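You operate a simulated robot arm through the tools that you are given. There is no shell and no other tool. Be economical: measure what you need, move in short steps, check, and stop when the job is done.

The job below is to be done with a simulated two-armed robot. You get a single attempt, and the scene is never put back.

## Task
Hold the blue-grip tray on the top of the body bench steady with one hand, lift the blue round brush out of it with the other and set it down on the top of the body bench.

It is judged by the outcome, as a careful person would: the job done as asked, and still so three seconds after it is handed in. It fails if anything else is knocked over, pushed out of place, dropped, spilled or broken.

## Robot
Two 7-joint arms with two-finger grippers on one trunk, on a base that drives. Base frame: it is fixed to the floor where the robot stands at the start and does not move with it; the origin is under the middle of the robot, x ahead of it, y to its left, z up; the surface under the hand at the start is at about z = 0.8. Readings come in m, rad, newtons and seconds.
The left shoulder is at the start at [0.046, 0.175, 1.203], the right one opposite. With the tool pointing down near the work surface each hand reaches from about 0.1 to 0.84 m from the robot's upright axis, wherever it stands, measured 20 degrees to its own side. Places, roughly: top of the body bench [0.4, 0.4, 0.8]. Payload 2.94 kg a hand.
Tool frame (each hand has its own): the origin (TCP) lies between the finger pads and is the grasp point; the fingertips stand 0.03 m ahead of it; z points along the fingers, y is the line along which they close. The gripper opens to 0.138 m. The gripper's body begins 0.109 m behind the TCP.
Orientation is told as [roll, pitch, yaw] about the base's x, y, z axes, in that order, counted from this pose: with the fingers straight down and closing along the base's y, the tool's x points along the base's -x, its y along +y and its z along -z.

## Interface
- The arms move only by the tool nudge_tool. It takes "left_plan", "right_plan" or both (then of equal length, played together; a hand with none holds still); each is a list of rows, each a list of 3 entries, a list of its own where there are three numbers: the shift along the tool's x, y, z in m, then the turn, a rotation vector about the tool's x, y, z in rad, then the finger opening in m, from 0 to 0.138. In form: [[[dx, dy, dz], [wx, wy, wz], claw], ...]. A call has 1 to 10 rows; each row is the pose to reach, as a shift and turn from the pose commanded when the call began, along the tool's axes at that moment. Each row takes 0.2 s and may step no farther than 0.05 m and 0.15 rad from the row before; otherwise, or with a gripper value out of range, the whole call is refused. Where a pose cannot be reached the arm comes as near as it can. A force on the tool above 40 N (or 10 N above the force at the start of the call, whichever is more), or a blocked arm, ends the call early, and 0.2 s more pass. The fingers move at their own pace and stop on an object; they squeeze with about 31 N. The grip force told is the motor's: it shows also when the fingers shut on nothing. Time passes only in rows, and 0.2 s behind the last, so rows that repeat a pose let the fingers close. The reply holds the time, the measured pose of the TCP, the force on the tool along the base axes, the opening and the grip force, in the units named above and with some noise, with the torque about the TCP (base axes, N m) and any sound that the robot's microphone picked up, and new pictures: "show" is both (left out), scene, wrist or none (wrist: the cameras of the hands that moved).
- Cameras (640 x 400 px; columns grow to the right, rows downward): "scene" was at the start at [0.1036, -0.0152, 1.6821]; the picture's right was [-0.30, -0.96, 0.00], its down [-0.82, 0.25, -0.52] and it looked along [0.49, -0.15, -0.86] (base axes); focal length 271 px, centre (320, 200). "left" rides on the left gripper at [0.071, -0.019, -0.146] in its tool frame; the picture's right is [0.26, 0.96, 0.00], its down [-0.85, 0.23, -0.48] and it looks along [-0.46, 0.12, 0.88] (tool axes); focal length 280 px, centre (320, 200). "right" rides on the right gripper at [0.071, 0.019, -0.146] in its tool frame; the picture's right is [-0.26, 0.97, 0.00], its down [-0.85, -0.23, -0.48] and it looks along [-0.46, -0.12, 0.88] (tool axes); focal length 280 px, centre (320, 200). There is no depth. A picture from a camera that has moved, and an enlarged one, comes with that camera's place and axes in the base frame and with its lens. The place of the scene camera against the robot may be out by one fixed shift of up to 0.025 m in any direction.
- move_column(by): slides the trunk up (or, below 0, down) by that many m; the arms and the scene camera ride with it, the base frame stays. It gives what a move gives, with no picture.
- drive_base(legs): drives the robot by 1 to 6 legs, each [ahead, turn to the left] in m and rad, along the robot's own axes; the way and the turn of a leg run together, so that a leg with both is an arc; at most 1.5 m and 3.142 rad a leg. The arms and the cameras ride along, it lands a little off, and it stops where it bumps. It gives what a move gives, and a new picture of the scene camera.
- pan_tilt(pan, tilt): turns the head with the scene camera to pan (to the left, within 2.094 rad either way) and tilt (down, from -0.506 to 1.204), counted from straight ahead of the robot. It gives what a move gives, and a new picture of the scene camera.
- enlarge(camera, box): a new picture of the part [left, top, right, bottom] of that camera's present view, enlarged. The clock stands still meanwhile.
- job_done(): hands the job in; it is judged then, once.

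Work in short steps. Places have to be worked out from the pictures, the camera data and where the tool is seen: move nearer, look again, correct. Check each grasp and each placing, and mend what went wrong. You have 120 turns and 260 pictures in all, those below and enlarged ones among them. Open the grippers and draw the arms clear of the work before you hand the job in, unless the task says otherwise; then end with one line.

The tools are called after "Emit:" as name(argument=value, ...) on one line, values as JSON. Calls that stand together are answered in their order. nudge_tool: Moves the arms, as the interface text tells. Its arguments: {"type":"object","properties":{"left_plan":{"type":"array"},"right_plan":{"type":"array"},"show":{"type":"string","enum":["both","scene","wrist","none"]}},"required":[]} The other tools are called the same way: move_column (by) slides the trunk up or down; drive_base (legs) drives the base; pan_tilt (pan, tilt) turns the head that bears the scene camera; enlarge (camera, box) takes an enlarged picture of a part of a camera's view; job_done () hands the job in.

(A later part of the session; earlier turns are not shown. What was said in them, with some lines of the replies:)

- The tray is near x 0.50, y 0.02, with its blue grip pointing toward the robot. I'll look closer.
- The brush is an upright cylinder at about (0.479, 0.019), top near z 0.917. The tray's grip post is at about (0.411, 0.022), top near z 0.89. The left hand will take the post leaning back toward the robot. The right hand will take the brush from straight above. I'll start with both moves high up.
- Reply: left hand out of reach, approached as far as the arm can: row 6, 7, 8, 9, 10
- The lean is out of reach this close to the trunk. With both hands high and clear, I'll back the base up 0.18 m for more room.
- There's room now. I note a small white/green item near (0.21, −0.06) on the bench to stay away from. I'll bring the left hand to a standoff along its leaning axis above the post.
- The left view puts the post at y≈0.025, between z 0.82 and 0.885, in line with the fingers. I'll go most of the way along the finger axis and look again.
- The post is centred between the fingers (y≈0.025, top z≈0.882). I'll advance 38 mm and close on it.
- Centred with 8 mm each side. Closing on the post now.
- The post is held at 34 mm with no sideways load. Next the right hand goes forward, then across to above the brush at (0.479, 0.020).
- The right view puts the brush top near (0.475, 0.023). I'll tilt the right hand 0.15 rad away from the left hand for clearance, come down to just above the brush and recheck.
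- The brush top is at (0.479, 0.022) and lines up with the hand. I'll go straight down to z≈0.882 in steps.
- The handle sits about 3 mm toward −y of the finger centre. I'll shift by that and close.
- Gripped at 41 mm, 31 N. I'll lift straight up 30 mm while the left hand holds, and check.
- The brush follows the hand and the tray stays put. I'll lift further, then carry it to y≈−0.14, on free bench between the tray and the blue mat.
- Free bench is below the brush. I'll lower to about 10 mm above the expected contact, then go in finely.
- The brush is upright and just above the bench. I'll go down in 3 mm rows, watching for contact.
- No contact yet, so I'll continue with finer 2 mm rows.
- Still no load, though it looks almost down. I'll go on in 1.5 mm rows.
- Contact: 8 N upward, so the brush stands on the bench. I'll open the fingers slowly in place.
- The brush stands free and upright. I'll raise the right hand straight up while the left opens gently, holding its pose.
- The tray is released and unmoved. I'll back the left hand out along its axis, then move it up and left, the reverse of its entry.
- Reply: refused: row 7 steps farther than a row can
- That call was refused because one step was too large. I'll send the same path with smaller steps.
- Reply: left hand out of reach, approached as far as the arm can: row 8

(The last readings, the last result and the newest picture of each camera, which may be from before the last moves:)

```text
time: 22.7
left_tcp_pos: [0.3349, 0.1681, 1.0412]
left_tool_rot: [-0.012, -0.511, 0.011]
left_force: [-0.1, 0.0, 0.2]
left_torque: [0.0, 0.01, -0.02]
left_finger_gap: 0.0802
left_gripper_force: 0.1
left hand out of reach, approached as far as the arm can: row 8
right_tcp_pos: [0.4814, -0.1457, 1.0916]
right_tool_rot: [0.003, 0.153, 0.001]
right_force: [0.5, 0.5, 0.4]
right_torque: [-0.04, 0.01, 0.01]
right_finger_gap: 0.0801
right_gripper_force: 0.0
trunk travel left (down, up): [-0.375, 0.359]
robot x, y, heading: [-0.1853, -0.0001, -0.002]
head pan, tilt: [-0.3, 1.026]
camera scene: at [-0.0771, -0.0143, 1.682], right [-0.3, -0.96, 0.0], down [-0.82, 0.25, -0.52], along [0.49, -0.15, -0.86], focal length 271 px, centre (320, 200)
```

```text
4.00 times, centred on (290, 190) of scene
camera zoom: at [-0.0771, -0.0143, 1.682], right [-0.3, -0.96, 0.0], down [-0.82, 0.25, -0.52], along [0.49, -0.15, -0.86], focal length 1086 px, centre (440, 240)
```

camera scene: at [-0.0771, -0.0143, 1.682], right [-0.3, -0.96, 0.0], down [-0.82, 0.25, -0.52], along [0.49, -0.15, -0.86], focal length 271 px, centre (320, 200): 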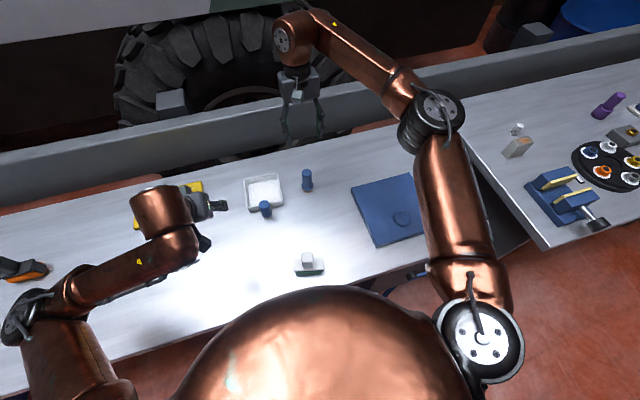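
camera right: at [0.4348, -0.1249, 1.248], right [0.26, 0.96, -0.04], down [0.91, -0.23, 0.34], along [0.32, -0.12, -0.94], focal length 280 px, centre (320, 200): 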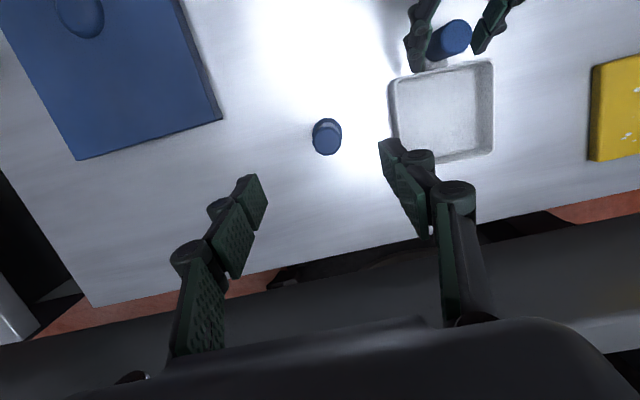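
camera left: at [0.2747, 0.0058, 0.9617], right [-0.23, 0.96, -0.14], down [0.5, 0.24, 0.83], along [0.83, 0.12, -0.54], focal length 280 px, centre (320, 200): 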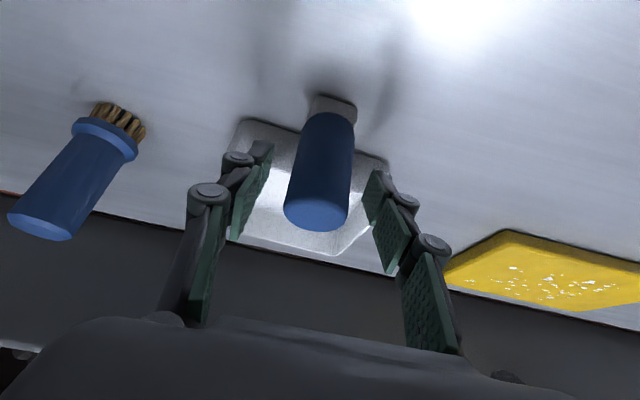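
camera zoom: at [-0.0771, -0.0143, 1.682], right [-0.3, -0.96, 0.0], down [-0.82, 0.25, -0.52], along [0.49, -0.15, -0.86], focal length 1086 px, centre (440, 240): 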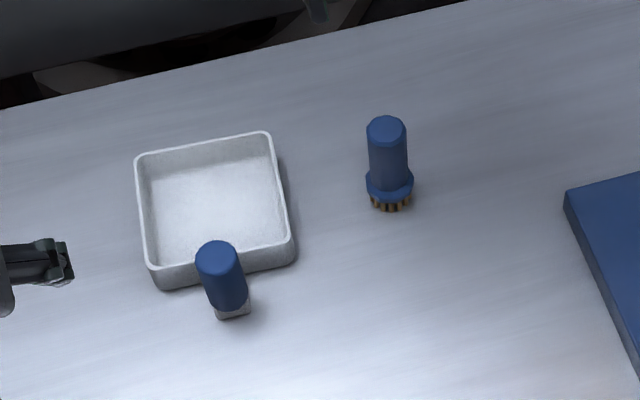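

The tray is in place and empty, the brush stands on the bench, and both hands are open and clear. Handing in.

Emit:
job_done()

```text
The job is handed in.
```

I lifted the blue round brush out of the blue-grip tray and stood it upright on the body bench. The left hand held the tray by its grip throughout. The last picture shows the tray in place with nothing else disturbed. Both grippers are open and clear.
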